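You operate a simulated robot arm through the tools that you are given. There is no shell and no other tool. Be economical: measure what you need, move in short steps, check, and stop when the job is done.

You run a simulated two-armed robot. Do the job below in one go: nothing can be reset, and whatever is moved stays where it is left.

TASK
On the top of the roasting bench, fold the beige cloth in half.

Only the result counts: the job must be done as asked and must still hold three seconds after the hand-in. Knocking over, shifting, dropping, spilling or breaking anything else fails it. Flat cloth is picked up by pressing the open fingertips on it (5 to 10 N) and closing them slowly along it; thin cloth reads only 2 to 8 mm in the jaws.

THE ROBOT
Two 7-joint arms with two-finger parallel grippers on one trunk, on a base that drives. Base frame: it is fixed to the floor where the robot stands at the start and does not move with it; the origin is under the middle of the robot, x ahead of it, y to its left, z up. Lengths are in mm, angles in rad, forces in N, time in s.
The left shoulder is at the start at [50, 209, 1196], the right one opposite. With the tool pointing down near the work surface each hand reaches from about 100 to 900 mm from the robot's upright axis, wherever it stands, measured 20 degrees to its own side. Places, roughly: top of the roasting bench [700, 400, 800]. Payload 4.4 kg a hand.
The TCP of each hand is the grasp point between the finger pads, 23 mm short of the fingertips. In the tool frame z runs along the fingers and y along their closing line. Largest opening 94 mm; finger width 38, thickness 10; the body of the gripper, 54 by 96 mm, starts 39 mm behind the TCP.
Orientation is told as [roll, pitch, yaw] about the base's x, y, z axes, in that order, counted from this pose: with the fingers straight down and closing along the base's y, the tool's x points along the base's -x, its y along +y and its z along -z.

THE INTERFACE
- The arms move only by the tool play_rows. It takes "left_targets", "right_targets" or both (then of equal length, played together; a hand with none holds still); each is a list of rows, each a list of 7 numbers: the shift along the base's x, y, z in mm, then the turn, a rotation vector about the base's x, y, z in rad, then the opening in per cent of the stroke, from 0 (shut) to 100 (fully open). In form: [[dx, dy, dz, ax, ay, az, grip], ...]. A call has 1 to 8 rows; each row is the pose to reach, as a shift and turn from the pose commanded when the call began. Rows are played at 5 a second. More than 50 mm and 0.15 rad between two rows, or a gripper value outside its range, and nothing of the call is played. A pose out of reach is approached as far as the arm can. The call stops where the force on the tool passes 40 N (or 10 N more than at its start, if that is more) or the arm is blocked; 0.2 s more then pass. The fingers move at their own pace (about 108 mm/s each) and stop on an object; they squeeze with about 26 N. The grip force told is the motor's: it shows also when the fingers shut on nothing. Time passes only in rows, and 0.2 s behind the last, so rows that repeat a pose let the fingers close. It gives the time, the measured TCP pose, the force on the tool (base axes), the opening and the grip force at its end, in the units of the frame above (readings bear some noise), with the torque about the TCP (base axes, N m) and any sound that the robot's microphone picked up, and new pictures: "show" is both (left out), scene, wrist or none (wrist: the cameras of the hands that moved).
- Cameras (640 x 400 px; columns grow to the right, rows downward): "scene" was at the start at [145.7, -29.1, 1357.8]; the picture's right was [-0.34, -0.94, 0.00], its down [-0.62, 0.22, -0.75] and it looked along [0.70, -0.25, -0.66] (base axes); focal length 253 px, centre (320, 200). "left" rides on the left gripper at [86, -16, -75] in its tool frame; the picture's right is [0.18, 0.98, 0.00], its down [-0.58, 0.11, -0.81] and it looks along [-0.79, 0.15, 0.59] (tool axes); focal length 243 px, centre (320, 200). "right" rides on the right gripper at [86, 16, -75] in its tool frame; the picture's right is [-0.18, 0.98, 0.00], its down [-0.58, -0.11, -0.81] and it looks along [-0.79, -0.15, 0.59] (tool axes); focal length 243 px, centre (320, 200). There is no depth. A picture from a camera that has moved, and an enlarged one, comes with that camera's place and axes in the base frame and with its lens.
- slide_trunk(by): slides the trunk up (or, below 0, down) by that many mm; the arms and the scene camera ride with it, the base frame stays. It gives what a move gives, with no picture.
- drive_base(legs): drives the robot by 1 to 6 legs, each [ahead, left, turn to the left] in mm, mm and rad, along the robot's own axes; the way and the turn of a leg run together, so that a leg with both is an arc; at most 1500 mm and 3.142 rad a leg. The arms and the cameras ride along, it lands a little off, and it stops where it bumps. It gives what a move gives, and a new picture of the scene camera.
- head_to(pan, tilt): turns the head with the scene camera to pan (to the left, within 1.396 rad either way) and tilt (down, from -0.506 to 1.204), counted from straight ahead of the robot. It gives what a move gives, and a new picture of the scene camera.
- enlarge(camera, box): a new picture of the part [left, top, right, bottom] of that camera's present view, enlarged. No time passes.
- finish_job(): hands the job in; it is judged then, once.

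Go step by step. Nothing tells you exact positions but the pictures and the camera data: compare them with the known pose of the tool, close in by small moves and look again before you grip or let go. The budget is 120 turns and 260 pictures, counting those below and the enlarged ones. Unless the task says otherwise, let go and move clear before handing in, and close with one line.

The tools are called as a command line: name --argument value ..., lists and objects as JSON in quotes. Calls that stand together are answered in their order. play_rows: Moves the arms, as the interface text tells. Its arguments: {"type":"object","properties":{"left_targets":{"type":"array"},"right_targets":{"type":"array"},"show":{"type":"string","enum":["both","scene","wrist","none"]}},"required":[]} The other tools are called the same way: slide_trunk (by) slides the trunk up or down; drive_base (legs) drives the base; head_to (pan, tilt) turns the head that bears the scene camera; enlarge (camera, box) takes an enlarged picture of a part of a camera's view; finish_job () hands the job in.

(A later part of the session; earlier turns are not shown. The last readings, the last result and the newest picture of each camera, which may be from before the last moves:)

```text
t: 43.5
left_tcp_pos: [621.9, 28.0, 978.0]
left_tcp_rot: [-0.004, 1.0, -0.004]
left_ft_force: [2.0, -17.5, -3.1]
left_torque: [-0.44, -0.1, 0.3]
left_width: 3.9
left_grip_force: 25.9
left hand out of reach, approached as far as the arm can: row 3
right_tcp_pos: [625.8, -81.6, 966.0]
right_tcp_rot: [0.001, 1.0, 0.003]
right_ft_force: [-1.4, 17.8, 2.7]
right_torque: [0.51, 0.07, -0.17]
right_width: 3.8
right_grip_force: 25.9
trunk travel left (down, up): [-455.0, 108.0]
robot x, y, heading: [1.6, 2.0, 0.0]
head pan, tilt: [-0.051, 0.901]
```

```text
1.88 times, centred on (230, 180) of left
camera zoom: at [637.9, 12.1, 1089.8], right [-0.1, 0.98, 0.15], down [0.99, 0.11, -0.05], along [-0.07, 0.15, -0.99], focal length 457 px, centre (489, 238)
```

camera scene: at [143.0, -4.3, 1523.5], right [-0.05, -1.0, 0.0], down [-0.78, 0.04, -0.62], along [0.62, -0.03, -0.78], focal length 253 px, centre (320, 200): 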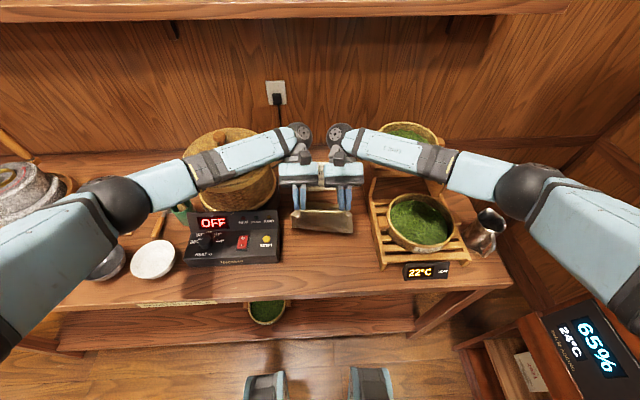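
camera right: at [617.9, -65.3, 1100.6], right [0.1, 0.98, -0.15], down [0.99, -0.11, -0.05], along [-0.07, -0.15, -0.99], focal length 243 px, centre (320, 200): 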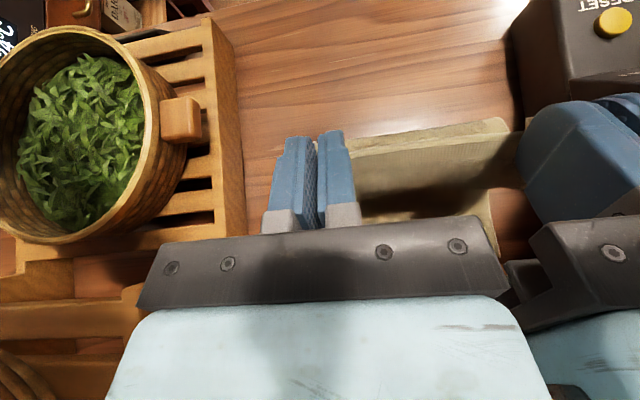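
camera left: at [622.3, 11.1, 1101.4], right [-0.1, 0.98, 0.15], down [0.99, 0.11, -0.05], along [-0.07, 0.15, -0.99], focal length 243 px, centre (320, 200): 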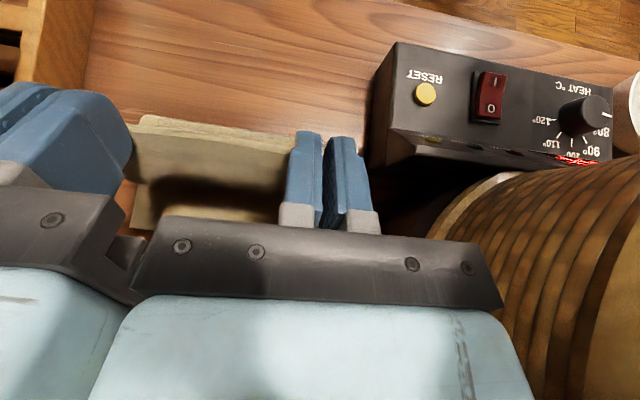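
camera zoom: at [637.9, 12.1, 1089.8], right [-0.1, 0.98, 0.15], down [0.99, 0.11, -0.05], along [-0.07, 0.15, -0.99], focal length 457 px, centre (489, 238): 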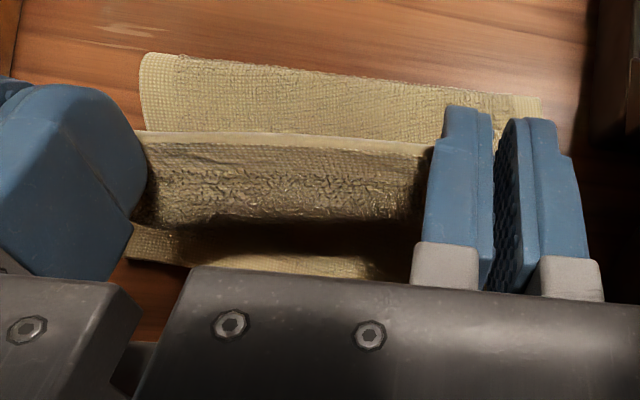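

The left hand hit its reach limit. I'll even the hands up slightly and then release so that the flap falls forward.

play_rows --left_targets '[[-6, -2, 4, 0, 0, 0, 0], [-12, -4, 6, 0, 0, 0, 0], [-12, -4, 6, 0, 0, 0, 0]]' --right_targets '[[-6, -2, 4, 0, 0, 0, 0], [-10, -4, 6, 0, 0, 0, 0], [-10, -4, 6, 0, 0, 0, 0]]' --show "none"

play_rows --left_targets '[[0, 0, 0, 0, 0, 0, 35], [0, 0, 0, 0, 0, 0, 35], [0, 0, 0, 0, 0, 0, 35]]' --right_targets '[[0, 0, 0, 0, 0, 0, 35], [0, 0, 0, 0, 0, 0, 35], [0, 0, 0, 0, 0, 0, 35]]'

enlarge --camera "scene" --box '[270, 150, 380, 250]'

```text
t: 44.3
left_tcp_pos: [608.6, 22.4, 982.8]
left_tcp_rot: [0.001, 0.999, -0.001]
left_ft_force: [1.4, -18.4, -4.0]
left_torque: [-0.41, -0.1, 0.3]
left_width: 4.2
left_grip_force: 25.7
right_tcp_pos: [614.1, -87.6, 970.2]
right_tcp_rot: [0.001, 0.998, 0.003]
right_ft_force: [-2.1, 19.0, 3.5]
right_torque: [0.52, 0.06, -0.18]
right_width: 3.6
right_grip_force: 26.1
trunk travel left (down, up): [-455.0, 108.0]
robot x, y, heading: [-3.9, -0.4, 0.004]
head pan, tilt: [-0.051, 0.901]
```

```text
t: 45.1
left_tcp_pos: [609.6, 22.4, 983.3]
left_tcp_rot: [0.002, 1.0, 0.002]
left_ft_force: [-0.3, 0.4, -0.7]
left_torque: [-0.01, 0.01, 0.01]
left_width: 32.9
left_grip_force: 0.3
right_tcp_pos: [615.2, -87.1, 970.0]
right_tcp_rot: [-0.002, 1.001, 0.0]
right_ft_force: [-0.4, 0.1, -0.3]
right_torque: [-0.01, -0.01, 0.02]
right_width: 32.8
right_grip_force: 0.0
trunk travel left (down, up): [-455.0, 108.0]
robot x, y, heading: [2.3, 0.7, 0.002]
head pan, tilt: [-0.051, 0.901]
camera scene: at [142.1, -4.5, 1523.7], right [-0.05, -1.0, 0.0], down [-0.78, 0.04, -0.62], along [0.62, -0.03, -0.78], focal length 253 px, centre (320, 200)
camera right: at [631.1, -71.7, 1084.1], right [0.1, 0.98, -0.16], down [0.99, -0.11, -0.05], along [-0.07, -0.15, -0.99], focal length 243 px, centre (320, 200)
camera left: at [626.6, 7.0, 1095.7], right [-0.1, 0.98, 0.16], down [0.99, 0.11, -0.05], along [-0.07, 0.15, -0.99], focal length 243 px, centre (320, 200)
```

scene: 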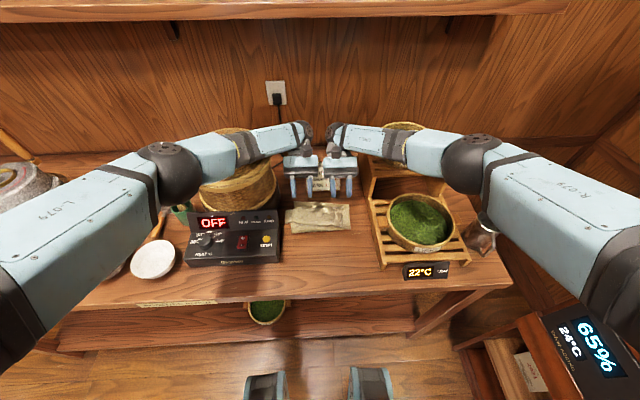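
right: 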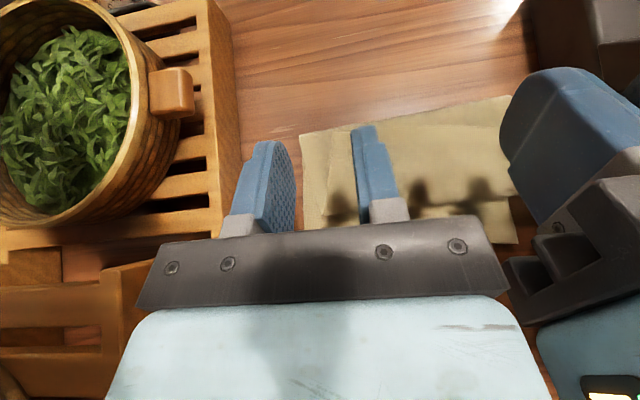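
left: 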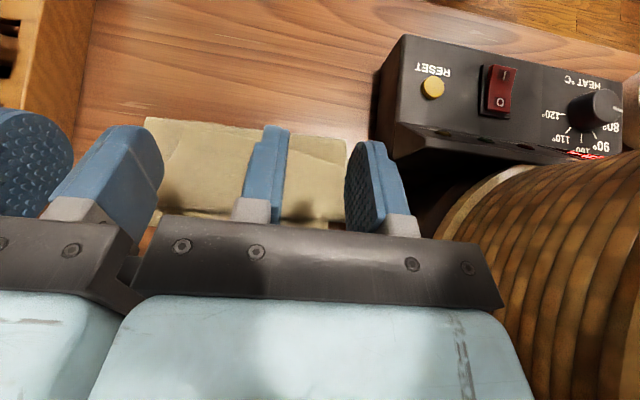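

```text
4.00 times, centred on (325, 200) of scene
camera zoom: at [142.1, -4.5, 1523.7], right [-0.05, -1.0, 0.0], down [-0.78, 0.04, -0.62], along [0.62, -0.03, -0.78], focal length 1012 px, centre (300, 200)
```

zoom: 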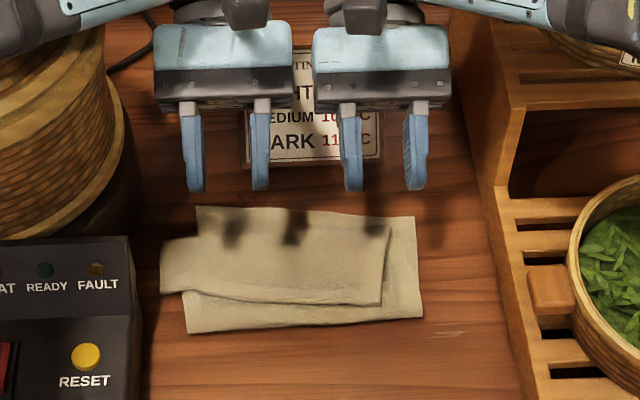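

The flap slumped instead of lying down flat. I'll move the hands clear to see the cloth's actual state.

play_rows --left_targets '[[0, 10, 40, 0, -0.14, 0, 35], [0, 25, 80, 0, -0.28, 0, 35], [-20, 50, 110, 0, -0.42, 0, 35], [-45, 80, 130, 0, -0.56, 0, 35], [-70, 110, 140, 0, -0.7, 0, 35], [-95, 140, 145, 0, -0.84, 0, 35], [-115, 170, 145, 0, -0.99, 0, 35]]' --right_targets '[[0, -10, 40, 0, -0.14, 0, 35], [0, -25, 80, 0, -0.28, 0, 35], [-20, -50, 115, 0, -0.42, 0, 35], [-45, -80, 140, 0, -0.56, 0, 35], [-70, -110, 155, 0, -0.7, 0, 35], [-95, -140, 160, 0, -0.84, 0, 35], [-115, -170, 160, 0, -0.99, 0, 35]]' --show "scene"

enlarge --camera "scene" --box '[270, 150, 380, 250]'

```text
t: 46.7
left_tcp_pos: [490.9, 192.4, 1128.7]
left_tcp_rot: [0.001, 0.004, -0.001]
left_ft_force: [-0.5, 0.7, 0.1]
left_torque: [0.01, 0.01, 0.01]
left_width: 32.8
left_grip_force: 0.1
right_tcp_pos: [499.2, -258.3, 1130.7]
right_tcp_rot: [0.002, 0.004, 0.0]
right_ft_force: [-0.1, -0.1, 0.5]
right_torque: [0.02, -0.03, -0.02]
right_width: 33.1
right_grip_force: 0.1
trunk travel left (down, up): [-455.0, 108.0]
robot x, y, heading: [-1.2, -0.4, 0.002]
head pan, tilt: [-0.051, 0.901]
camera scene: at [138.3, -4.5, 1524.2], right [-0.05, -1.0, 0.0], down [-0.78, 0.04, -0.62], along [0.62, -0.03, -0.78], focal length 253 px, centre (320, 200)
```

scene: 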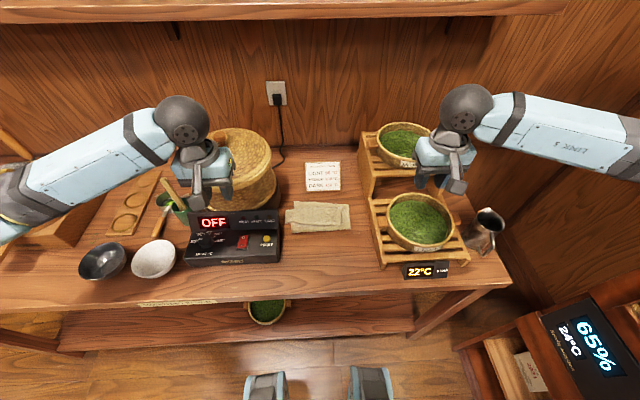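

```text
4.00 times, centred on (325, 200) of scene
camera zoom: at [138.3, -4.5, 1524.2], right [-0.05, -1.0, 0.0], down [-0.78, 0.04, -0.62], along [0.62, -0.03, -0.78], focal length 1012 px, centre (300, 200)
```

zoom: 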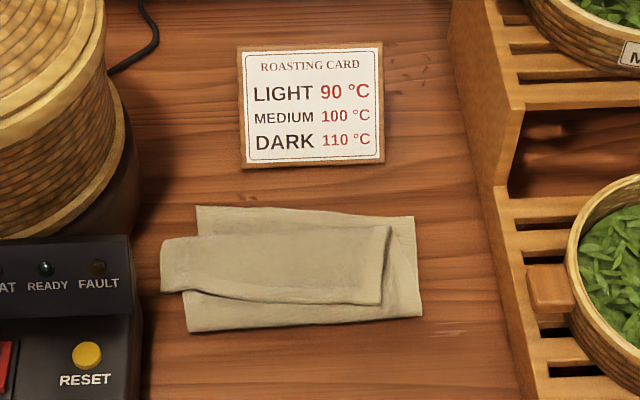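

The cloth is Z-folded: the free edge now lies on top near x 570, facing the robot. I'll unfold it by pinching the middle of that edge with the right hand and drawing it back, then refold along the other direction, where the finger pinch runs parallel to the edge.

play_rows --right_targets '[[10, 48, 0, 0, 0.05, 0, 33], [20, 96, 0, 0, 0.1, 0, 33], [30, 143, -10, 0, 0.15, 0, 33], [40, 186, -30, 0, 0.2, 0, 33], [50, 222, -57, 0, 0.2, 0, 33], [58, 246, -93, 0, 0.2, 0, 33], [61, 248, -140, 0, 0.2, 0, 33], [61, 248, -185, 0, 0.2, 0, 33]]'

enlarge --camera "right" --box '[140, 0, 560, 260]'

```text
t: 48.5
left_tcp_pos: [493.0, 192.4, 1127.0]
left_tcp_rot: [0.001, 0.012, 0.001]
left_ft_force: [-0.2, 0.3, 0.0]
left_torque: [0.0, 0.01, -0.02]
left_width: 33.0
left_grip_force: 0.1
right_tcp_pos: [563.8, -8.1, 946.7]
right_tcp_rot: [0.0, 0.211, 0.001]
right_ft_force: [-0.3, -0.8, 0.1]
right_torque: [0.0, 0.03, 0.02]
right_width: 30.9
right_grip_force: 0.1
trunk travel left (down, up): [-455.0, 108.0]
robot x, y, heading: [3.0, -0.9, 0.0]
head pan, tilt: [-0.051, 0.901]
camera scene: at [142.7, -4.3, 1523.7], right [-0.05, -1.0, 0.0], down [-0.78, 0.04, -0.62], along [0.62, -0.03, -0.78], focal length 253 px, centre (320, 200)
camera right: at [494.6, 9.1, 1039.0], right [0.18, 0.98, -0.04], down [0.74, -0.11, 0.67], along [0.65, -0.15, -0.74], focal length 243 px, centre (320, 200)
```

scene: 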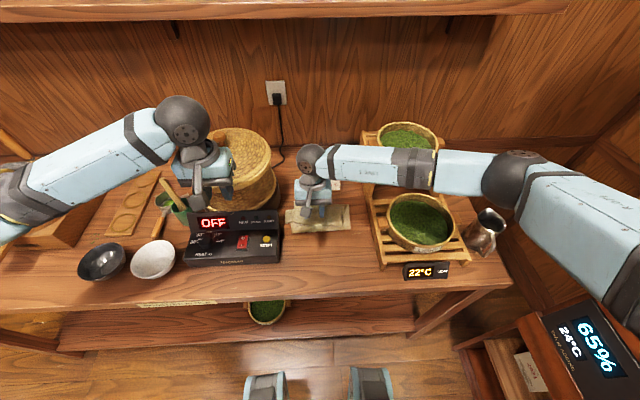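
right: 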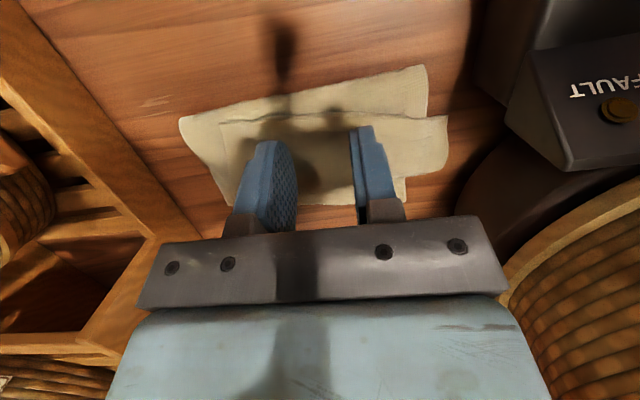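

```text
1.52 times, centred on (350, 130) of right
camera zoom: at [494.6, 9.1, 1039.0], right [0.18, 0.98, -0.04], down [0.74, -0.11, 0.67], along [0.65, -0.15, -0.74], focal length 370 px, centre (274, 307)
```

zoom: 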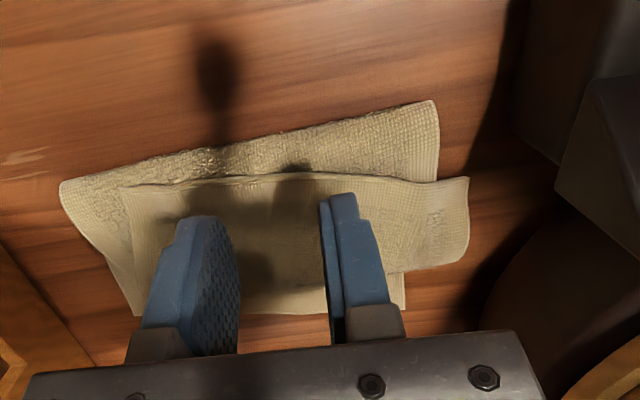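

The free edge under the hand is at x ≈ 568, and the front corner of the fingertip reaches 10 mm past it. I'll descend.

play_rows --right_targets '[[1, 0, -30, 0, 0, 0, 33], [1, 0, -55, 0, 0, 0, 33], [1, 0, -59, 0, 0, 0, 33], [1, 0, -61, 0, 0, 0, 33]]' --show "none"

```text
t: 49.5
left_tcp_pos: [493.2, 192.1, 1126.5]
left_tcp_rot: [0.0, 0.009, 0.001]
left_ft_force: [-0.2, 0.0, 0.0]
left_torque: [-0.02, 0.03, -0.01]
left_width: 33.0
left_grip_force: 0.0
right_tcp_pos: [563.2, -9.3, 885.5]
right_tcp_rot: [0.001, 0.209, 0.001]
right_ft_force: [-1.3, -0.6, 4.2]
right_torque: [0.04, -0.03, 0.0]
right_width: 30.9
right_grip_force: 0.0
trunk travel left (down, up): [-455.0, 108.0]
robot x, y, heading: [2.6, 0.5, 0.003]
head pan, tilt: [-0.051, 0.901]
```

Light contact at 4 N. I'll press slightly and close slowly.

play_rows --right_targets '[[0, 0, -0.8, 0, 0, 0, 33], [0, 0, -1, 0, 0, 0, 29], [0, 0, -1, 0, 0, 0, 25], [0, 0, -1, 0, 0, 0, 20], [0, 0, -1, 0, 0, 0, 15], [0, 0, -1, 0, 0, 0, 10], [0, 0, -1, 0, 0, 0, 5], [0, 0, -1, 0, 0, 0, 0]]' --show "wrist"

```text
t: 51.3
left_tcp_pos: [492.7, 192.8, 1127.2]
left_tcp_rot: [-0.001, 0.008, 0.002]
left_ft_force: [-0.4, -0.3, -0.3]
left_torque: [0.03, 0.01, 0.01]
left_width: 32.9
left_grip_force: 0.1
right_tcp_pos: [562.1, -8.5, 885.1]
right_tcp_rot: [0.0, 0.209, 0.0]
right_ft_force: [0.3, -0.3, 8.5]
right_torque: [-0.04, -0.12, 0.02]
right_width: 7.6
right_grip_force: 26.6
trunk travel left (down, up): [-455.0, 108.0]
robot x, y, heading: [-2.9, -2.1, 0.002]
head pan, tilt: [-0.051, 0.901]
camera right: at [493.2, 7.4, 976.2], right [0.18, 0.98, -0.04], down [0.74, -0.11, 0.67], along [0.65, -0.15, -0.74], focal length 243 px, centre (320, 200)
```

right: 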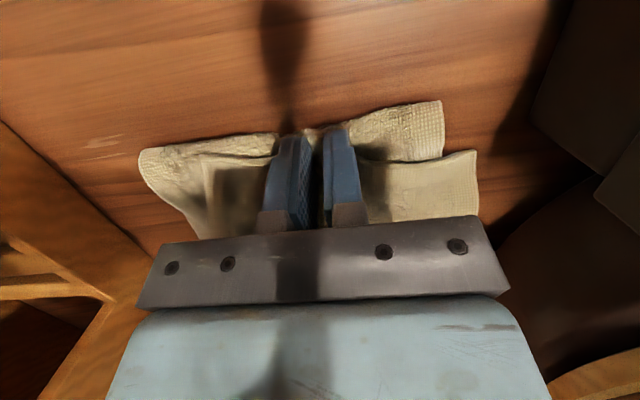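

It reads 7.6 mm, so it has picked up more than the top layer. I'll reopen and retry with the hand tilted more, so only the fingertip corner touches the top flap.

play_rows --right_targets '[[0, 0, 0, 0, 0, 0, 10], [0, 0, 0, 0, 0, 0, 20], [0, 0, 0, 0, 0, 0, 33], [0, 0, 20, 0, 0.1, 0, 33], [0, 0, 50, 0, 0.22, 0, 33], [5, 0, 70, 0, 0.35, 0, 33], [10, 0, 80, 0, 0.5, 0, 33]]' --show "wrist"

enlarge --camera "scene" --box '[270, 150, 380, 250]'

```text
t: 52.9
left_tcp_pos: [493.3, 193.3, 1126.6]
left_tcp_rot: [0.0, 0.01, 0.0]
left_ft_force: [-0.2, -0.3, 0.1]
left_torque: [0.02, -0.03, 0.01]
left_width: 32.8
left_grip_force: 0.0
right_tcp_pos: [575.2, -7.9, 966.8]
right_tcp_rot: [0.0, 0.714, 0.0]
right_ft_force: [0.0, 0.0, 0.6]
right_torque: [0.0, 0.0, 0.01]
right_width: 31.1
right_grip_force: 0.1
trunk travel left (down, up): [-455.0, 108.0]
robot x, y, heading: [-2.6, -1.5, -0.001]
head pan, tilt: [-0.051, 0.901]
camera right: at [557.7, 9.2, 1079.7], right [0.14, 0.98, -0.12], down [0.97, -0.11, 0.23], along [0.21, -0.15, -0.97], focal length 243 px, centre (320, 200)
```

right: 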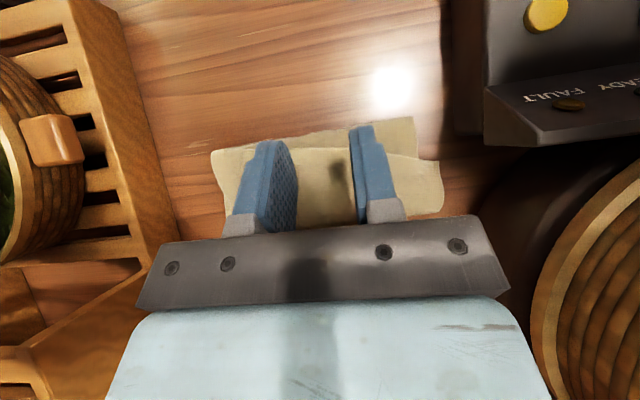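

```text
4.00 times, centred on (325, 200) of scene
camera zoom: at [142.5, -3.9, 1523.6], right [-0.05, -1.0, 0.0], down [-0.78, 0.04, -0.62], along [0.62, -0.03, -0.78], focal length 1012 px, centre (300, 200)
```

zoom: 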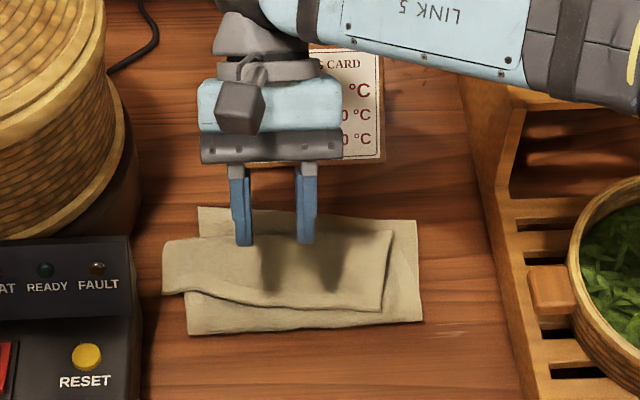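

play_rows --right_targets '[[2, 0, -35, 0, 0, 0, 33], [4, 0, -65, 0, 0, 0, 33], [4, 0, -75, 0, 0, 0, 33], [4, 0, -78, 0, 0, 0, 33]]' --show "wrist"

```text
t: 53.9
left_tcp_pos: [493.4, 192.0, 1127.3]
left_tcp_rot: [0.0, 0.008, 0.0]
left_ft_force: [-0.4, -0.1, 0.0]
left_torque: [0.04, 0.0, -0.02]
left_width: 32.9
left_grip_force: 0.1
right_tcp_pos: [576.3, -7.8, 886.6]
right_tcp_rot: [0.001, 0.71, 0.0]
right_ft_force: [2.0, 0.4, 9.1]
right_torque: [0.04, -0.04, 0.02]
right_width: 31.0
right_grip_force: 0.2
trunk travel left (down, up): [-455.0, 108.0]
robot x, y, heading: [2.1, 0.3, 0.001]
head pan, tilt: [-0.051, 0.901]
camera right: at [560.3, 8.1, 1001.2], right [0.14, 0.98, -0.12], down [0.97, -0.11, 0.23], along [0.22, -0.15, -0.97], focal length 243 px, centre (320, 200)
```

right: 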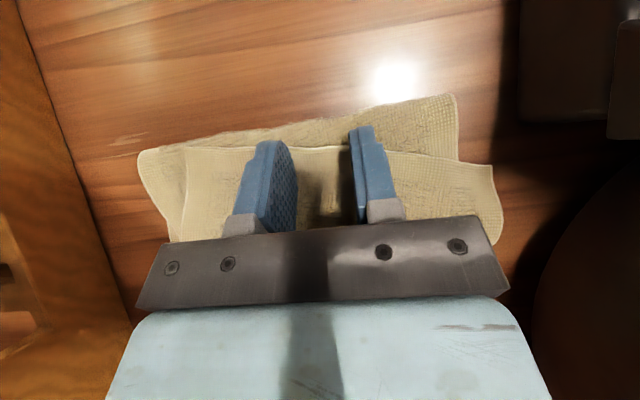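

play_rows --right_targets '[[0, 0, 0.6, 0, 0, 0, 29], [0, 0, 0.6, 0, 0, 0, 25], [0, 0, 0.6, 0, 0, 0, 21], [0, 0, 0.6, 0, 0, 0, 17], [0, 0, 0.6, 0, 0, 0, 13], [0, 0, 0.6, 0, 0, 0, 9], [0, 0, 0.6, 0, 0, 0, 5], [0, 0, 0.6, 0, 0, 0, 0]]' --show "wrist"

```text
t: 55.7
left_tcp_pos: [492.1, 192.7, 1128.7]
left_tcp_rot: [0.001, 0.009, 0.0]
left_ft_force: [0.2, -0.2, 0.3]
left_torque: [0.0, 0.01, -0.02]
left_width: 33.1
left_grip_force: 0.1
right_tcp_pos: [576.9, -7.5, 887.3]
right_tcp_rot: [0.0, 0.709, 0.001]
right_ft_force: [0.6, 0.5, 9.7]
right_torque: [0.05, 0.03, -0.02]
right_width: 8.4
right_grip_force: 25.9
trunk travel left (down, up): [-455.0, 108.0]
robot x, y, heading: [-0.9, -2.1, -0.001]
head pan, tilt: [-0.051, 0.901]
camera right: at [559.4, 7.5, 1000.7], right [0.14, 0.98, -0.12], down [0.97, -0.11, 0.23], along [0.22, -0.15, -0.96], focal length 243 px, centre (320, 200)
```

right: 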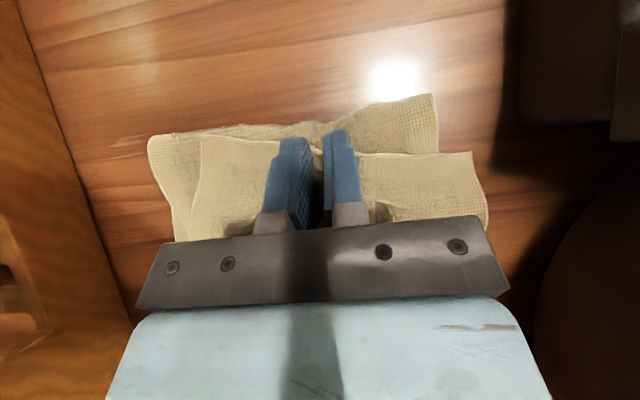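

Again two layers (8.4 mm). New plan: release, grip the exposed single-layer far edge with both hands, and lift the cloth so the Z opens by hanging. Then I'll lay it down to fold in half with the held edge in its natural orientation.

play_rows --right_targets '[[0, 0, 0, 0, 0, 0, 10], [0, 0, 0, 0, 0, 0, 22], [0, 0, 0, 0, 0, 0, 33], [0, 0, 30, 0, -0.12, 0, 33], [10, -15, 60, 0, -0.27, 0, 33], [30, -35, 85, 0, -0.42, 0, 33], [55, -55, 95, 0, -0.56, 0, 33], [85, -77, 95, 0, -0.7, 0, 33]]' --show "none"

play_rows --left_targets '[[5, -45, 0, 0, 0, 0, 33], [10, -90, 0, 0, 0, 0, 33], [20, -135, 0, 0, 0, 0, 33], [50, -163, -20, 0, 0, 0, 33], [90, -163, -45, 0, 0, 0, 33], [125, -163, -75, 0, 0, 0, 33], [155, -163, -110, 0, 0, 0, 33], [184, -163, -145, 0, 0, 0, 33]]'

enlarge --camera "scene" --box '[270, 150, 380, 250]'

```text
t: 57.5
left_tcp_pos: [493.6, 192.1, 1126.9]
left_tcp_rot: [0.0, 0.01, 0.002]
left_ft_force: [0.0, -0.5, 0.3]
left_torque: [-0.01, -0.01, 0.0]
left_width: 33.0
left_grip_force: 0.1
right_tcp_pos: [663.4, -87.8, 982.3]
right_tcp_rot: [0.002, 0.008, -0.001]
right_ft_force: [-0.8, 0.1, -0.4]
right_torque: [-0.01, -0.02, -0.02]
right_width: 31.1
right_grip_force: 0.0
trunk travel left (down, up): [-455.0, 108.0]
robot x, y, heading: [2.3, -0.1, -0.002]
head pan, tilt: [-0.051, 0.901]
```

```text
t: 59.3
left_tcp_pos: [681.7, 28.0, 983.1]
left_tcp_rot: [0.0, 0.01, -0.001]
left_ft_force: [-0.1, 0.6, 0.2]
left_torque: [0.0, -0.03, 0.03]
left_width: 30.8
left_grip_force: 0.1
right_tcp_pos: [662.6, -85.5, 983.0]
right_tcp_rot: [0.0, 0.012, -0.001]
right_ft_force: [0.0, -0.7, 0.1]
right_torque: [0.01, 0.0, 0.04]
right_width: 31.2
right_grip_force: 0.1
trunk travel left (down, up): [-455.0, 108.0]
robot x, y, heading: [0.1, -4.8, 0.002]
head pan, tilt: [-0.051, 0.901]
camera scene: at [143.2, -5.2, 1523.6], right [-0.05, -1.0, 0.0], down [-0.78, 0.04, -0.62], along [0.62, -0.03, -0.78], focal length 253 px, centre (320, 200)
camera left: at [597.4, 12.0, 1057.0], right [-0.18, 0.98, 0.0], down [0.59, 0.11, 0.8], along [0.79, 0.15, -0.6], focal length 243 px, centre (320, 200)
```

scene: 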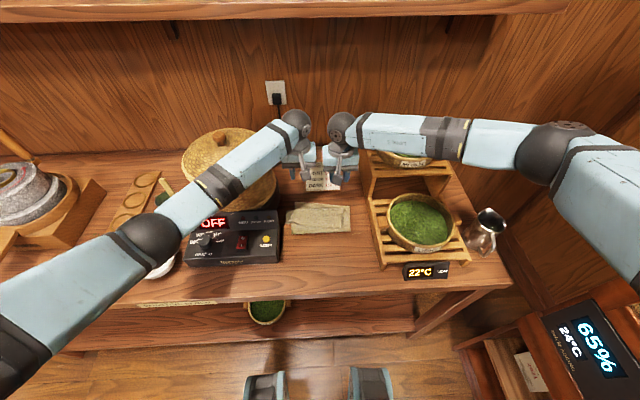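
left: 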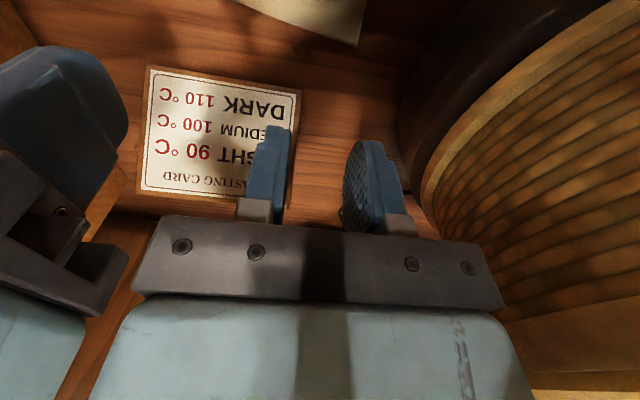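

```text
4.00 times, centred on (325, 200) of scene
camera zoom: at [143.2, -5.2, 1523.6], right [-0.05, -1.0, 0.0], down [-0.78, 0.04, -0.62], along [0.62, -0.03, -0.78], focal length 1012 px, centre (300, 200)
```

zoom: 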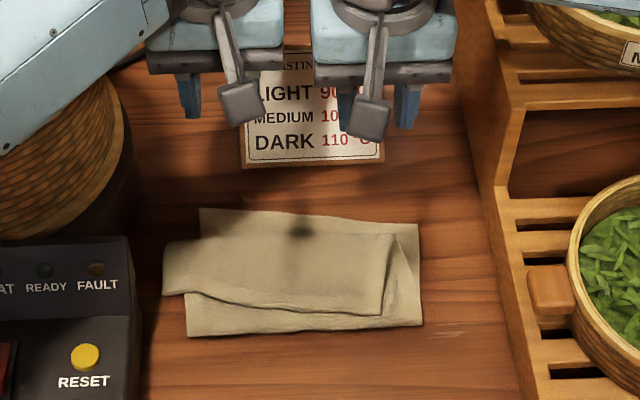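

The exposed far edge is at x ≈ 667 under the left hand and 653 under the right. I'll descend with about 12 mm overlap.

play_rows --left_targets '[[-7, 0, -40, 0, 0, 0, 33], [-7, 0, -80, 0, 0, 0, 33], [-7, 0, -98, 0, 0, 0, 33], [-7, 0, -103, 0, 0, 0, 33]]' --right_targets '[[-2, -2, -40, 0, 0, 0, 33], [-2, -2, -80, 0, 0, 0, 33], [-2, -2, -98, 0, 0, 0, 33], [-2, -2, -103, 0, 0, 0, 33]]'

enlarge --camera "scene" --box '[270, 150, 380, 250]'

```text
t: 60.3
left_tcp_pos: [674.1, 30.6, 884.9]
left_tcp_rot: [-0.002, 0.0, 0.0]
left_ft_force: [0.1, 0.1, -0.3]
left_torque: [0.0, 0.02, 0.05]
left_width: 31.0
left_grip_force: 0.1
right_tcp_pos: [659.7, -86.3, 882.0]
right_tcp_rot: [0.002, 0.007, 0.0]
right_ft_force: [0.2, 0.3, -0.4]
right_torque: [-0.02, 0.01, 0.0]
right_width: 30.9
right_grip_force: 0.1
trunk travel left (down, up): [-455.0, 108.0]
robot x, y, heading: [1.0, 1.2, -0.002]
head pan, tilt: [-0.051, 0.901]
camera scene: at [138.9, -4.3, 1524.8], right [-0.05, -1.0, 0.0], down [-0.78, 0.04, -0.62], along [0.62, -0.03, -0.78], focal length 253 px, centre (320, 200)
camera right: at [573.2, -69.7, 957.5], right [0.18, 0.98, 0.0], down [0.59, -0.11, 0.8], along [0.79, -0.15, -0.6], focal length 243 px, centre (320, 200)
camera left: at [588.3, 14.7, 959.4], right [-0.18, 0.98, 0.0], down [0.58, 0.11, 0.81], along [0.79, 0.15, -0.59], focal length 243 px, centre (320, 200)
```

scene: 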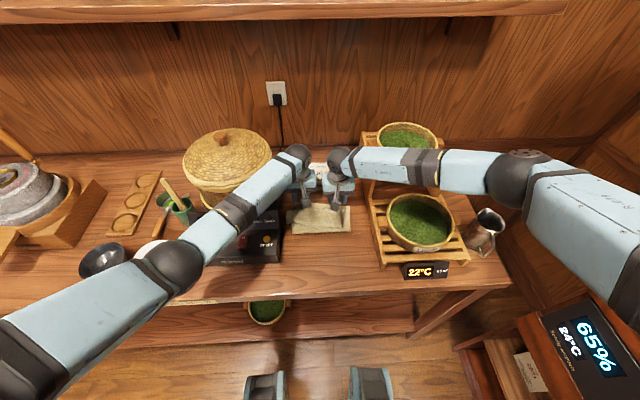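
right: 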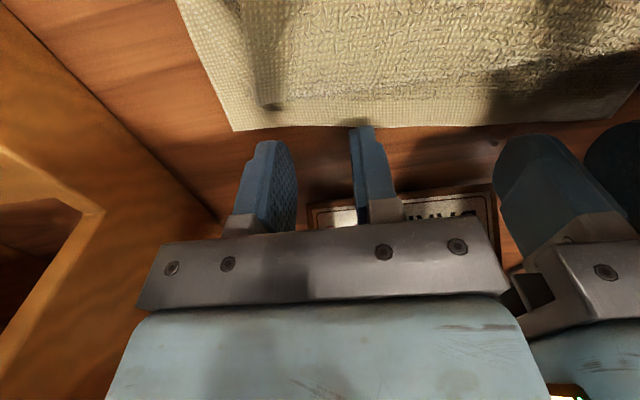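
left: 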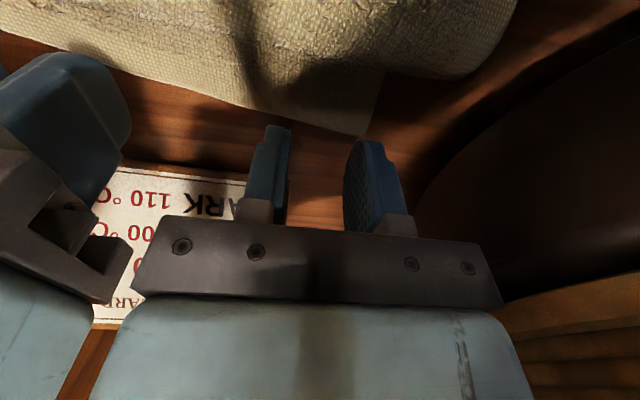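

```text
4.00 times, centred on (325, 200) of scene
camera zoom: at [138.9, -4.3, 1524.8], right [-0.05, -1.0, 0.0], down [-0.78, 0.04, -0.62], along [0.62, -0.03, -0.78], focal length 1012 px, centre (300, 200)
```

zoom: 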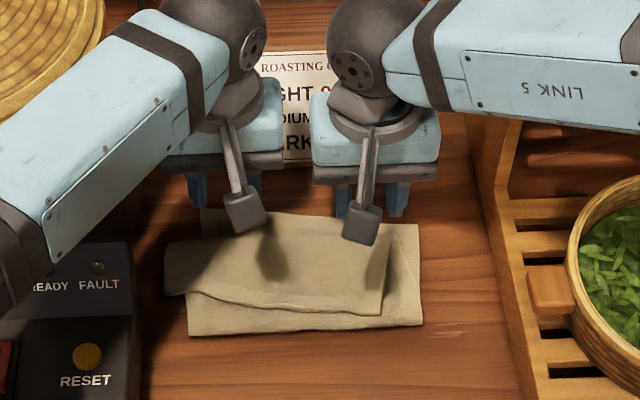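

Edges measured at x 664 (left) and 649 (right). I'll take a touch more overlap and come down to contact.

play_rows --left_targets '[[-2, 0, -3, 0, 0, 0, 33], [-2, 0, -5, 0, 0, 0, 33], [-2, 0, -6, 0, 0, 0, 33]]' --right_targets '[[-4, 0, -2, 0, 0, 0, 33], [-4, 0, -3.5, 0, 0, 0, 33], [-4, 0, -4.5, 0, 0, 0, 33]]' --show "none"

```text
t: 61.1
left_tcp_pos: [668.1, 29.4, 875.3]
left_tcp_rot: [0.0, 0.009, -0.002]
left_ft_force: [1.9, 2.5, 21.4]
left_torque: [-0.06, 0.28, -0.05]
left_width: 30.4
left_grip_force: 0.1
right_tcp_pos: [655.7, -86.9, 876.4]
right_tcp_rot: [0.001, 0.007, -0.001]
right_ft_force: [1.1, 1.7, 6.1]
right_torque: [0.07, 0.05, -0.02]
right_width: 30.9
right_grip_force: 0.1
trunk travel left (down, up): [-455.0, 108.0]
robot x, y, heading: [1.3, 0.1, -0.003]
head pan, tilt: [-0.051, 0.901]
```

play_rows --left_targets '[[0, 0, 1.3, 0, 0, 0, 33], [0, 0, 1.3, 0, 0, 0, 33]]' --right_targets '[[0, 0, -0.2, 0, 0, 0, 33], [0, 0, -0.3, 0, 0, 0, 33]]' --show "none"

```text
t: 61.7
left_tcp_pos: [668.1, 30.5, 876.2]
left_tcp_rot: [-0.001, 0.011, 0.0]
left_ft_force: [-0.4, -0.5, 7.0]
left_torque: [-0.02, 0.16, 0.01]
left_width: 30.8
left_grip_force: 0.0
right_tcp_pos: [654.1, -86.1, 875.0]
right_tcp_rot: [0.002, 0.008, -0.001]
right_ft_force: [-0.3, 3.7, 12.3]
right_torque: [0.11, 0.25, -0.07]
right_width: 31.1
right_grip_force: 0.2
trunk travel left (down, up): [-455.0, 108.0]
robot x, y, heading: [3.9, -0.8, -0.001]
head pan, tilt: [-0.051, 0.901]
```

play_rows --left_targets '[[0, 0, 0, 0, 0, 0, 29], [0, -0.5, 0, 0, 0, 0, 25], [0, -1, 0, 0, 0, 0, 21], [0, -1.5, 0, 0, 0, 0, 17], [0, -2, 0, 0, 0, 0, 12], [0, -2.5, 0, 0, 0, 0, 8], [0, -3, 0, 0, 0, 0, 4], [0, -3, 0, 0, 0, 0, 0]]' --right_targets '[[0, 0, 0.3, 0, 0, 0, 29], [0, 0.5, 0.3, 0, 0, 0, 25], [0, 1, 0.3, 0, 0, 0, 21], [0, 1.5, 0.3, 0, 0, 0, 17], [0, 2, 0.3, 0, 0, 0, 12], [0, 2.5, 0.3, 0, 0, 0, 8], [0, 3, 0.3, 0, 0, 0, 4], [0, 3, 0.3, 0, 0, 0, 0]]' --show "wrist"

```text
t: 63.5
left_tcp_pos: [668.9, 26.2, 877.8]
left_tcp_rot: [0.0, 0.009, 0.0]
left_ft_force: [0.2, -0.4, 0.7]
left_torque: [0.05, -0.01, -0.02]
left_width: 0.1
left_grip_force: 26.2
right_tcp_pos: [655.2, -83.4, 875.2]
right_tcp_rot: [0.0, 0.009, 0.0]
right_ft_force: [0.0, 1.5, 13.3]
right_torque: [0.04, 0.22, -0.06]
right_width: 4.1
right_grip_force: 26.3
trunk travel left (down, up): [-455.0, 108.0]
robot x, y, heading: [-2.1, -0.2, 0.003]
head pan, tilt: [-0.051, 0.901]
camera right: at [569.1, -68.3, 951.7], right [0.18, 0.98, 0.0], down [0.59, -0.11, 0.8], along [0.79, -0.15, -0.6], focal length 243 px, centre (320, 200)
camera left: at [583.5, 10.3, 952.6], right [-0.18, 0.98, 0.0], down [0.59, 0.11, 0.8], along [0.79, 0.15, -0.6], focal length 243 px, centre (320, 200)
```

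right: 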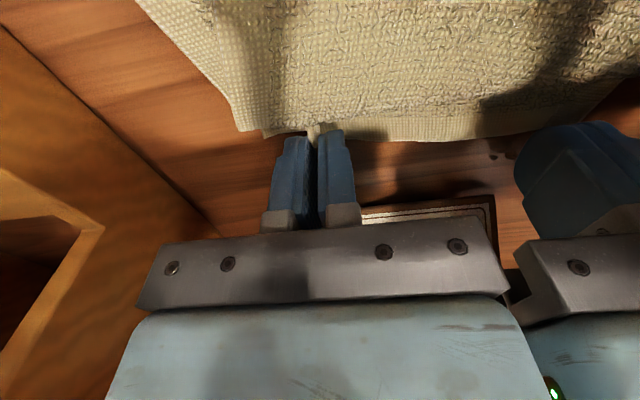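
left: 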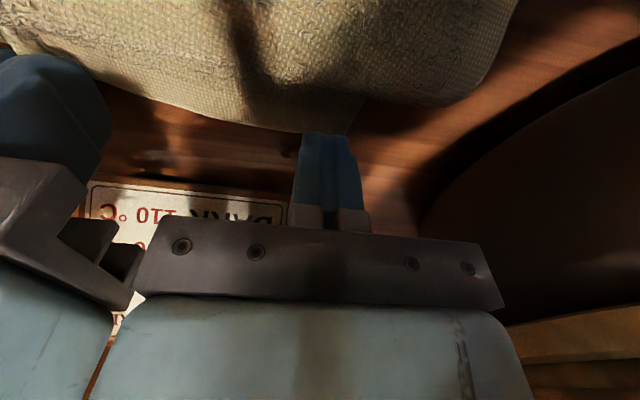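

The right hand grips (4.1 mm), but the left closed on nothing. I'll reopen the left, add a little overlap and press harder.

play_rows --left_targets '[[0, 3, 8, 0, 0, 0, 15], [0, 3, 8, 0, 0, 0, 33], [-4, 3, 5, 0, 0, 0, 33], [-4, 3, 1, 0, 0, 0, 33], [-4, 3, -1, 0, 0, 0, 33]]' --show "none"

```text
t: 64.7
left_tcp_pos: [664.5, 30.5, 875.5]
left_tcp_rot: [0.001, 0.007, 0.0]
left_ft_force: [0.3, -0.4, 3.1]
left_torque: [-0.05, 0.07, -0.01]
left_width: 31.0
left_grip_force: 0.1
right_tcp_pos: [654.6, -85.1, 874.4]
right_tcp_rot: [-0.002, 0.01, 0.002]
right_ft_force: [-1.4, 3.0, 10.0]
right_torque: [0.08, 0.19, -0.05]
right_width: 3.9
right_grip_force: 25.9
trunk travel left (down, up): [-455.0, 108.0]
robot x, y, heading: [-0.0, -0.3, -0.001]
head pan, tilt: [-0.051, 0.901]
```

play_rows --left_targets '[[0, 0, -0.8, 0, 0, 0, 33], [0, 0, -1.2, 0, 0, 0, 28], [0, -1, -1.3, 0, 0, 0, 23], [0, -1.5, -1.4, 0, 0, 0, 18], [0, -2, -1.5, 0, 0, 0, 13], [0, -2.5, -1.5, 0, 0, 0, 8], [0, -3, -1.5, 0, 0, 0, 4], [0, -3, -1.5, 0, 0, 0, 0]]' --show "wrist"

```text
t: 66.5
left_tcp_pos: [664.0, 26.8, 875.9]
left_tcp_rot: [-0.002, 0.007, 0.001]
left_ft_force: [1.6, -5.8, 12.3]
left_torque: [-0.19, 0.05, 0.05]
left_width: 4.3
left_grip_force: 26.2
right_tcp_pos: [655.2, -85.1, 875.9]
right_tcp_rot: [0.0, 0.008, -0.002]
right_ft_force: [0.6, 4.4, 7.3]
right_torque: [0.12, 0.12, -0.08]
right_width: 4.0
right_grip_force: 25.5
trunk travel left (down, up): [-455.0, 108.0]
robot x, y, heading: [0.1, -1.0, 0.001]
head pan, tilt: [-0.051, 0.901]
camera left: at [579.4, 10.2, 950.1], right [-0.18, 0.98, 0.0], down [0.59, 0.11, 0.8], along [0.79, 0.15, -0.6], focal length 243 px, centre (320, 200)
```

left: 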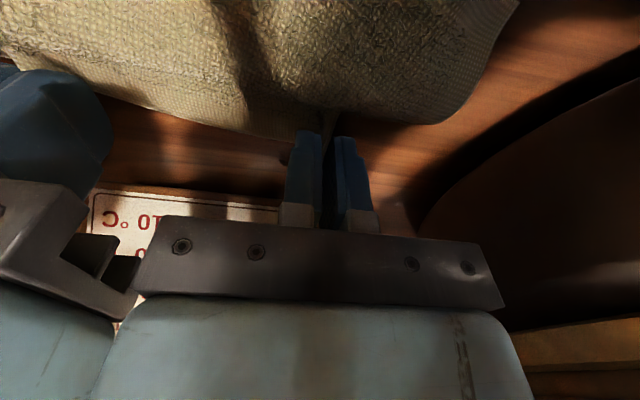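

Both hold. I'll lift the cloth straight up and slightly back so it hangs open.

play_rows --left_targets '[[0, 0, 20, 0, 0, 0, 0], [-5, 0, 50, 0, 0, 0, 0], [-12, 0, 85, 0, 0, 0, 0], [-20, 0, 122, 0, 0, 0, 0], [-30, 0, 160, 0, 0, 0, 0], [-40, 0, 200, 0, 0, 0, 0], [-50, 0, 240, 0, 0, 0, 0], [-60, 0, 275, 0, 0, 0, 0]]' --right_targets '[[0, 0, 20, 0, 0, 0, 0], [-5, 0, 50, 0, 0, 0, 0], [-12, 0, 85, 0, 0, 0, 0], [-20, 0, 122, 0, 0, 0, 0], [-30, 0, 160, 0, 0, 0, 0], [-40, 0, 200, 0, 0, 0, 0], [-50, 0, 240, 0, 0, 0, 0], [-60, 0, 275, 0, 0, 0, 0]]'

enlarge --camera "scene" --box '[250, 110, 410, 260]'

```text
t: 68.3
left_tcp_pos: [603.8, 28.4, 1146.7]
left_tcp_rot: [0.0, 0.009, -0.001]
left_ft_force: [-0.5, -3.2, -1.1]
left_torque: [-0.08, 0.02, 0.02]
left_width: 4.1
left_grip_force: 26.3
right_tcp_pos: [594.6, -85.1, 1151.6]
right_tcp_rot: [0.0, 0.009, -0.001]
right_ft_force: [0.1, 3.5, -0.7]
right_torque: [0.08, -0.02, -0.05]
right_width: 3.8
right_grip_force: 26.4
trunk travel left (down, up): [-455.0, 108.0]
robot x, y, heading: [1.4, -3.2, -0.001]
head pan, tilt: [-0.051, 0.901]
camera scene: at [140.7, -4.7, 1523.7], right [-0.05, -1.0, 0.0], down [-0.78, 0.04, -0.62], along [0.62, -0.03, -0.78], focal length 253 px, centre (320, 200)
camera right: at [508.2, -68.2, 1226.6], right [0.18, 0.98, 0.0], down [0.59, -0.11, 0.8], along [0.79, -0.15, -0.6], focal length 243 px, centre (320, 200)
camera left: at [518.7, 11.8, 1221.5], right [-0.18, 0.98, 0.0], down [0.59, 0.11, 0.8], along [0.79, 0.15, -0.6], focal length 243 px, centre (320, 200)
```

scene: 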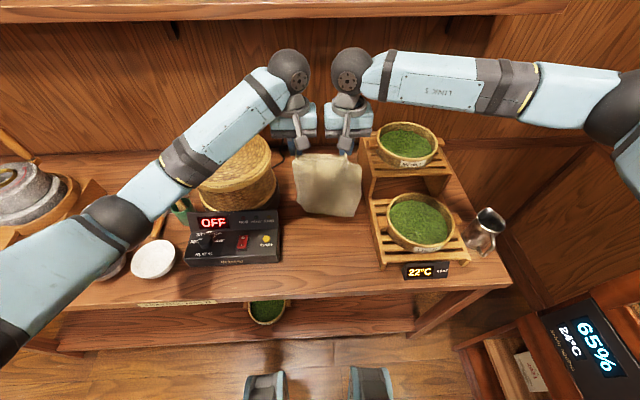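
right: 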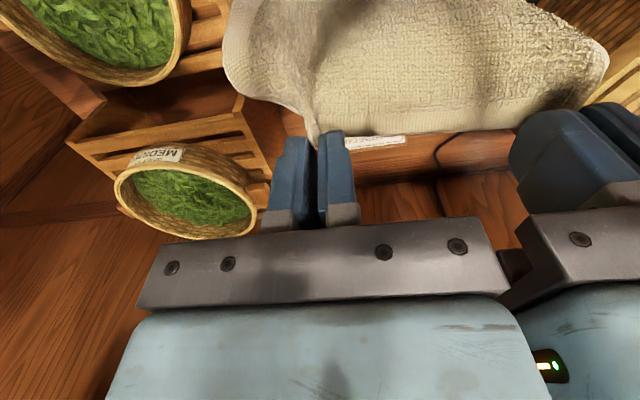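
left: 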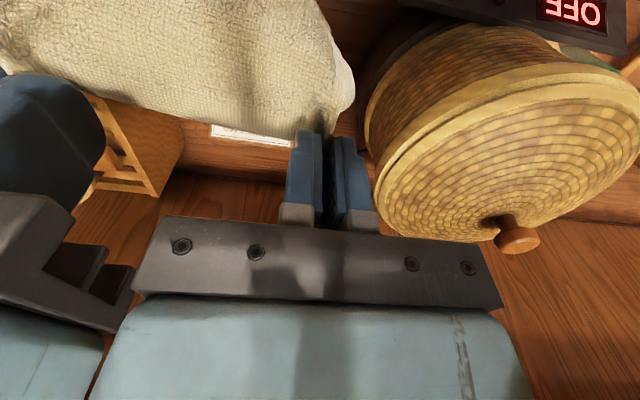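

```text
2.67 times, centred on (330, 185) of scene
camera zoom: at [140.7, -4.7, 1523.7], right [-0.05, -1.0, 0.0], down [-0.78, 0.04, -0.62], along [0.62, -0.03, -0.78], focal length 675 px, centre (293, 240)
```

zoom: 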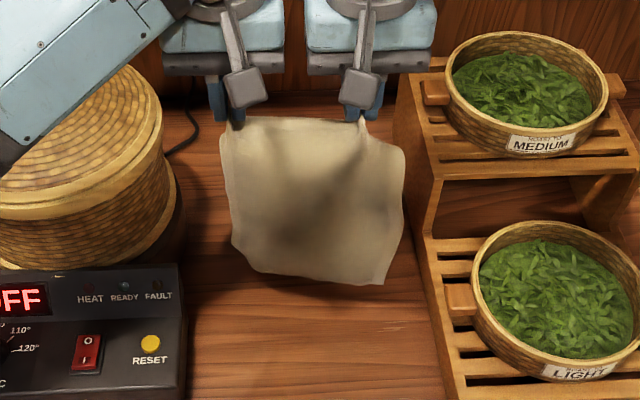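

The cloth now hangs open as one sheet, its bottom edge just above the bench near x 600. I'll shift forward about 30 mm, let it settle, and check.

play_rows --left_targets '[[10, 0, 10, 0, 0, 0, 0], [20, 0, 10, 0, 0, 0, 0], [30, 0, 5, 0, 0, 0, 0], [30, 0, 5, 0, 0, 0, 0], [30, 0, 5, 0, 0, 0, 0], [30, 0, 5, 0, 0, 0, 0], [30, 0, 5, 0, 0, 0, 0]]' --right_targets '[[10, 0, 10, 0, 0, 0, 0], [20, 0, 10, 0, 0, 0, 0], [30, 0, 5, 0, 0, 0, 0], [30, 0, 5, 0, 0, 0, 0], [30, 0, 5, 0, 0, 0, 0], [30, 0, 5, 0, 0, 0, 0], [30, 0, 5, 0, 0, 0, 0]]' --show "none"

enlarge --camera "scene" --box '[250, 110, 410, 260]'

enlarge --camera "right" --box '[0, 0, 640, 400]'

```text
t: 69.9
left_tcp_pos: [635.0, 27.9, 1153.0]
left_tcp_rot: [0.0, 0.009, 0.001]
left_ft_force: [0.1, -2.8, -0.2]
left_torque: [-0.07, -0.01, 0.03]
left_width: 3.8
left_grip_force: 26.0
right_tcp_pos: [624.7, -83.9, 1154.3]
right_tcp_rot: [0.001, 0.012, 0.0]
right_ft_force: [-0.3, 3.1, -0.5]
right_torque: [0.08, -0.02, -0.07]
right_width: 4.2
right_grip_force: 25.7
trunk travel left (down, up): [-455.0, 108.0]
robot x, y, heading: [-1.1, 0.0, 0.001]
head pan, tilt: [-0.051, 0.901]
```

```text
2.67 times, centred on (330, 185) of scene
camera zoom: at [142.0, -4.5, 1523.7], right [-0.05, -1.0, 0.0], down [-0.78, 0.04, -0.62], along [0.62, -0.03, -0.78], focal length 675 px, centre (293, 240)
```

zoom: 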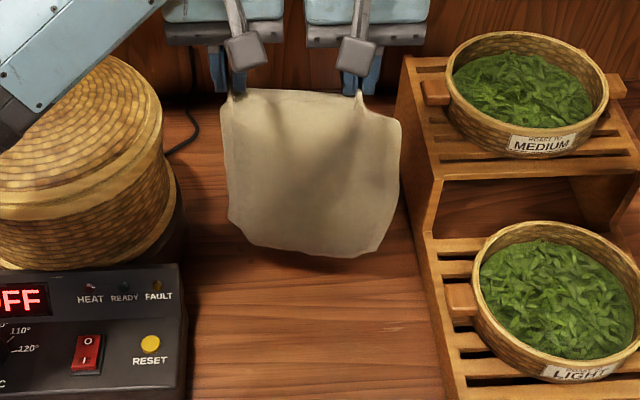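

```text
1.00 times, centred on (320, 200) of right (not enlarged: the box is as wide or as high as the picture)
camera zoom: at [538.1, -68.6, 1230.6], right [0.18, 0.98, 0.0], down [0.59, -0.11, 0.8], along [0.79, -0.15, -0.6], focal length 243 px, centre (320, 200)
```

zoom: 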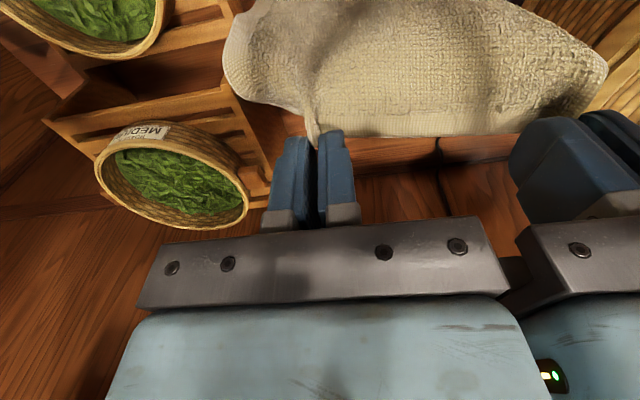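

It hangs well, with the bottom edge at about x 636 and 20 mm above the bench. I'll lower while moving back toward the robot, laying down the first half.

play_rows --left_targets '[[0, 0, -18, 0, 0, 0, 0], [-14, 0, -38, 0, 0, 0, 0], [-28, 0, -56, 0, 0, 0, 0], [-42, 0, -74, 0, 0, 0, 0], [-56, 0, -92, 0, 0, 0, 0], [-70, 0, -108, 0, 0, 0, 0], [-84, 0, -122, 0, 0, 0, 0], [-98, 0, -137, 0, 0, 0, 0]]' --right_targets '[[0, 0, -18, 0, 0, 0, 0], [-14, 0, -38, 0, 0, 0, 0], [-28, 0, -56, 0, 0, 0, 0], [-42, 0, -74, 0, 0, 0, 0], [-56, 0, -92, 0, 0, 0, 0], [-70, 0, -108, 0, 0, 0, 0], [-84, 0, -122, 0, 0, 0, 0], [-98, 0, -137, 0, 0, 0, 0]]' --show "wrist"

enlarge --camera "scene" --box '[250, 130, 410, 280]'

```text
t: 71.7
left_tcp_pos: [537.7, 30.1, 1016.9]
left_tcp_rot: [-0.002, 0.01, -0.001]
left_ft_force: [-1.4, -8.0, 0.2]
left_torque: [-0.2, 0.04, 0.05]
left_width: 4.0
left_grip_force: 26.1
right_tcp_pos: [523.6, -84.6, 1015.7]
right_tcp_rot: [0.0, 0.01, 0.0]
right_ft_force: [0.3, 7.4, -0.2]
right_torque: [0.19, -0.02, -0.09]
right_width: 4.1
right_grip_force: 26.7
trunk travel left (down, up): [-455.0, 108.0]
robot x, y, heading: [-0.6, -0.8, 0.0]
head pan, tilt: [-0.051, 0.901]
camera right: at [438.6, -68.7, 1092.5], right [0.18, 0.98, 0.0], down [0.59, -0.11, 0.8], along [0.79, -0.15, -0.6], focal length 243 px, centre (320, 200)
camera left: at [453.2, 13.5, 1092.2], right [-0.18, 0.98, 0.0], down [0.59, 0.11, 0.8], along [0.79, 0.15, -0.6], focal length 243 px, centre (320, 200)
```

right: 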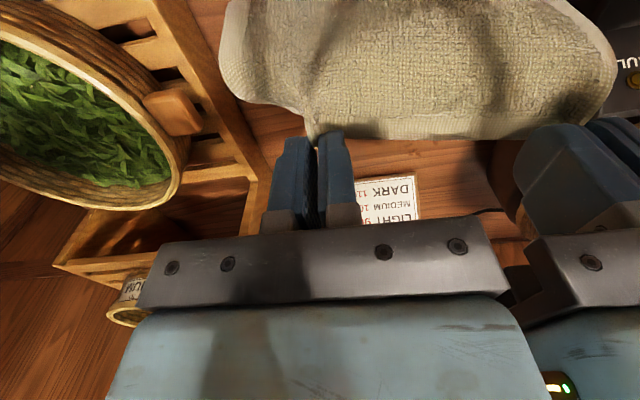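
left: 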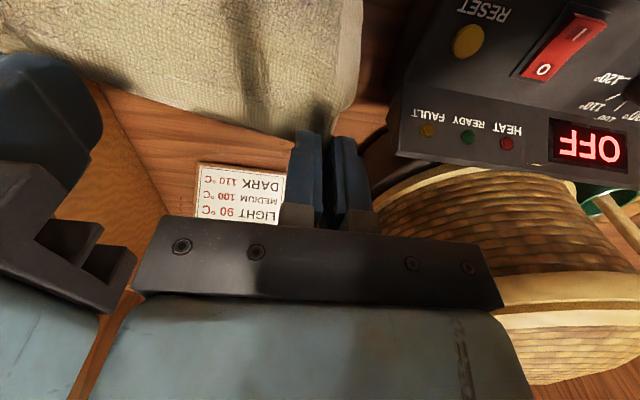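

```text
2.67 times, centred on (330, 205) of scene
camera zoom: at [141.5, -4.5, 1523.8], right [-0.05, -1.0, 0.0], down [-0.78, 0.04, -0.62], along [0.62, -0.03, -0.78], focal length 675 px, centre (293, 187)
```

zoom: 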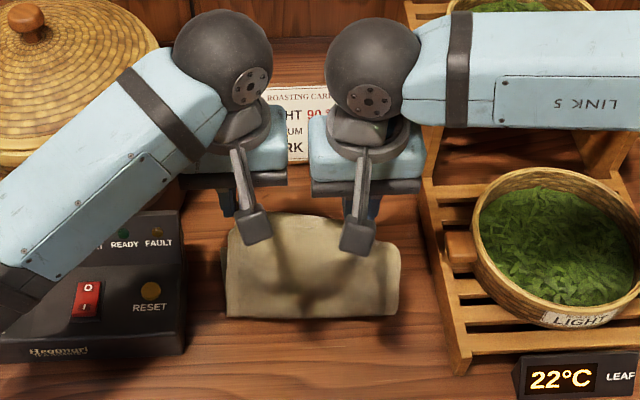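

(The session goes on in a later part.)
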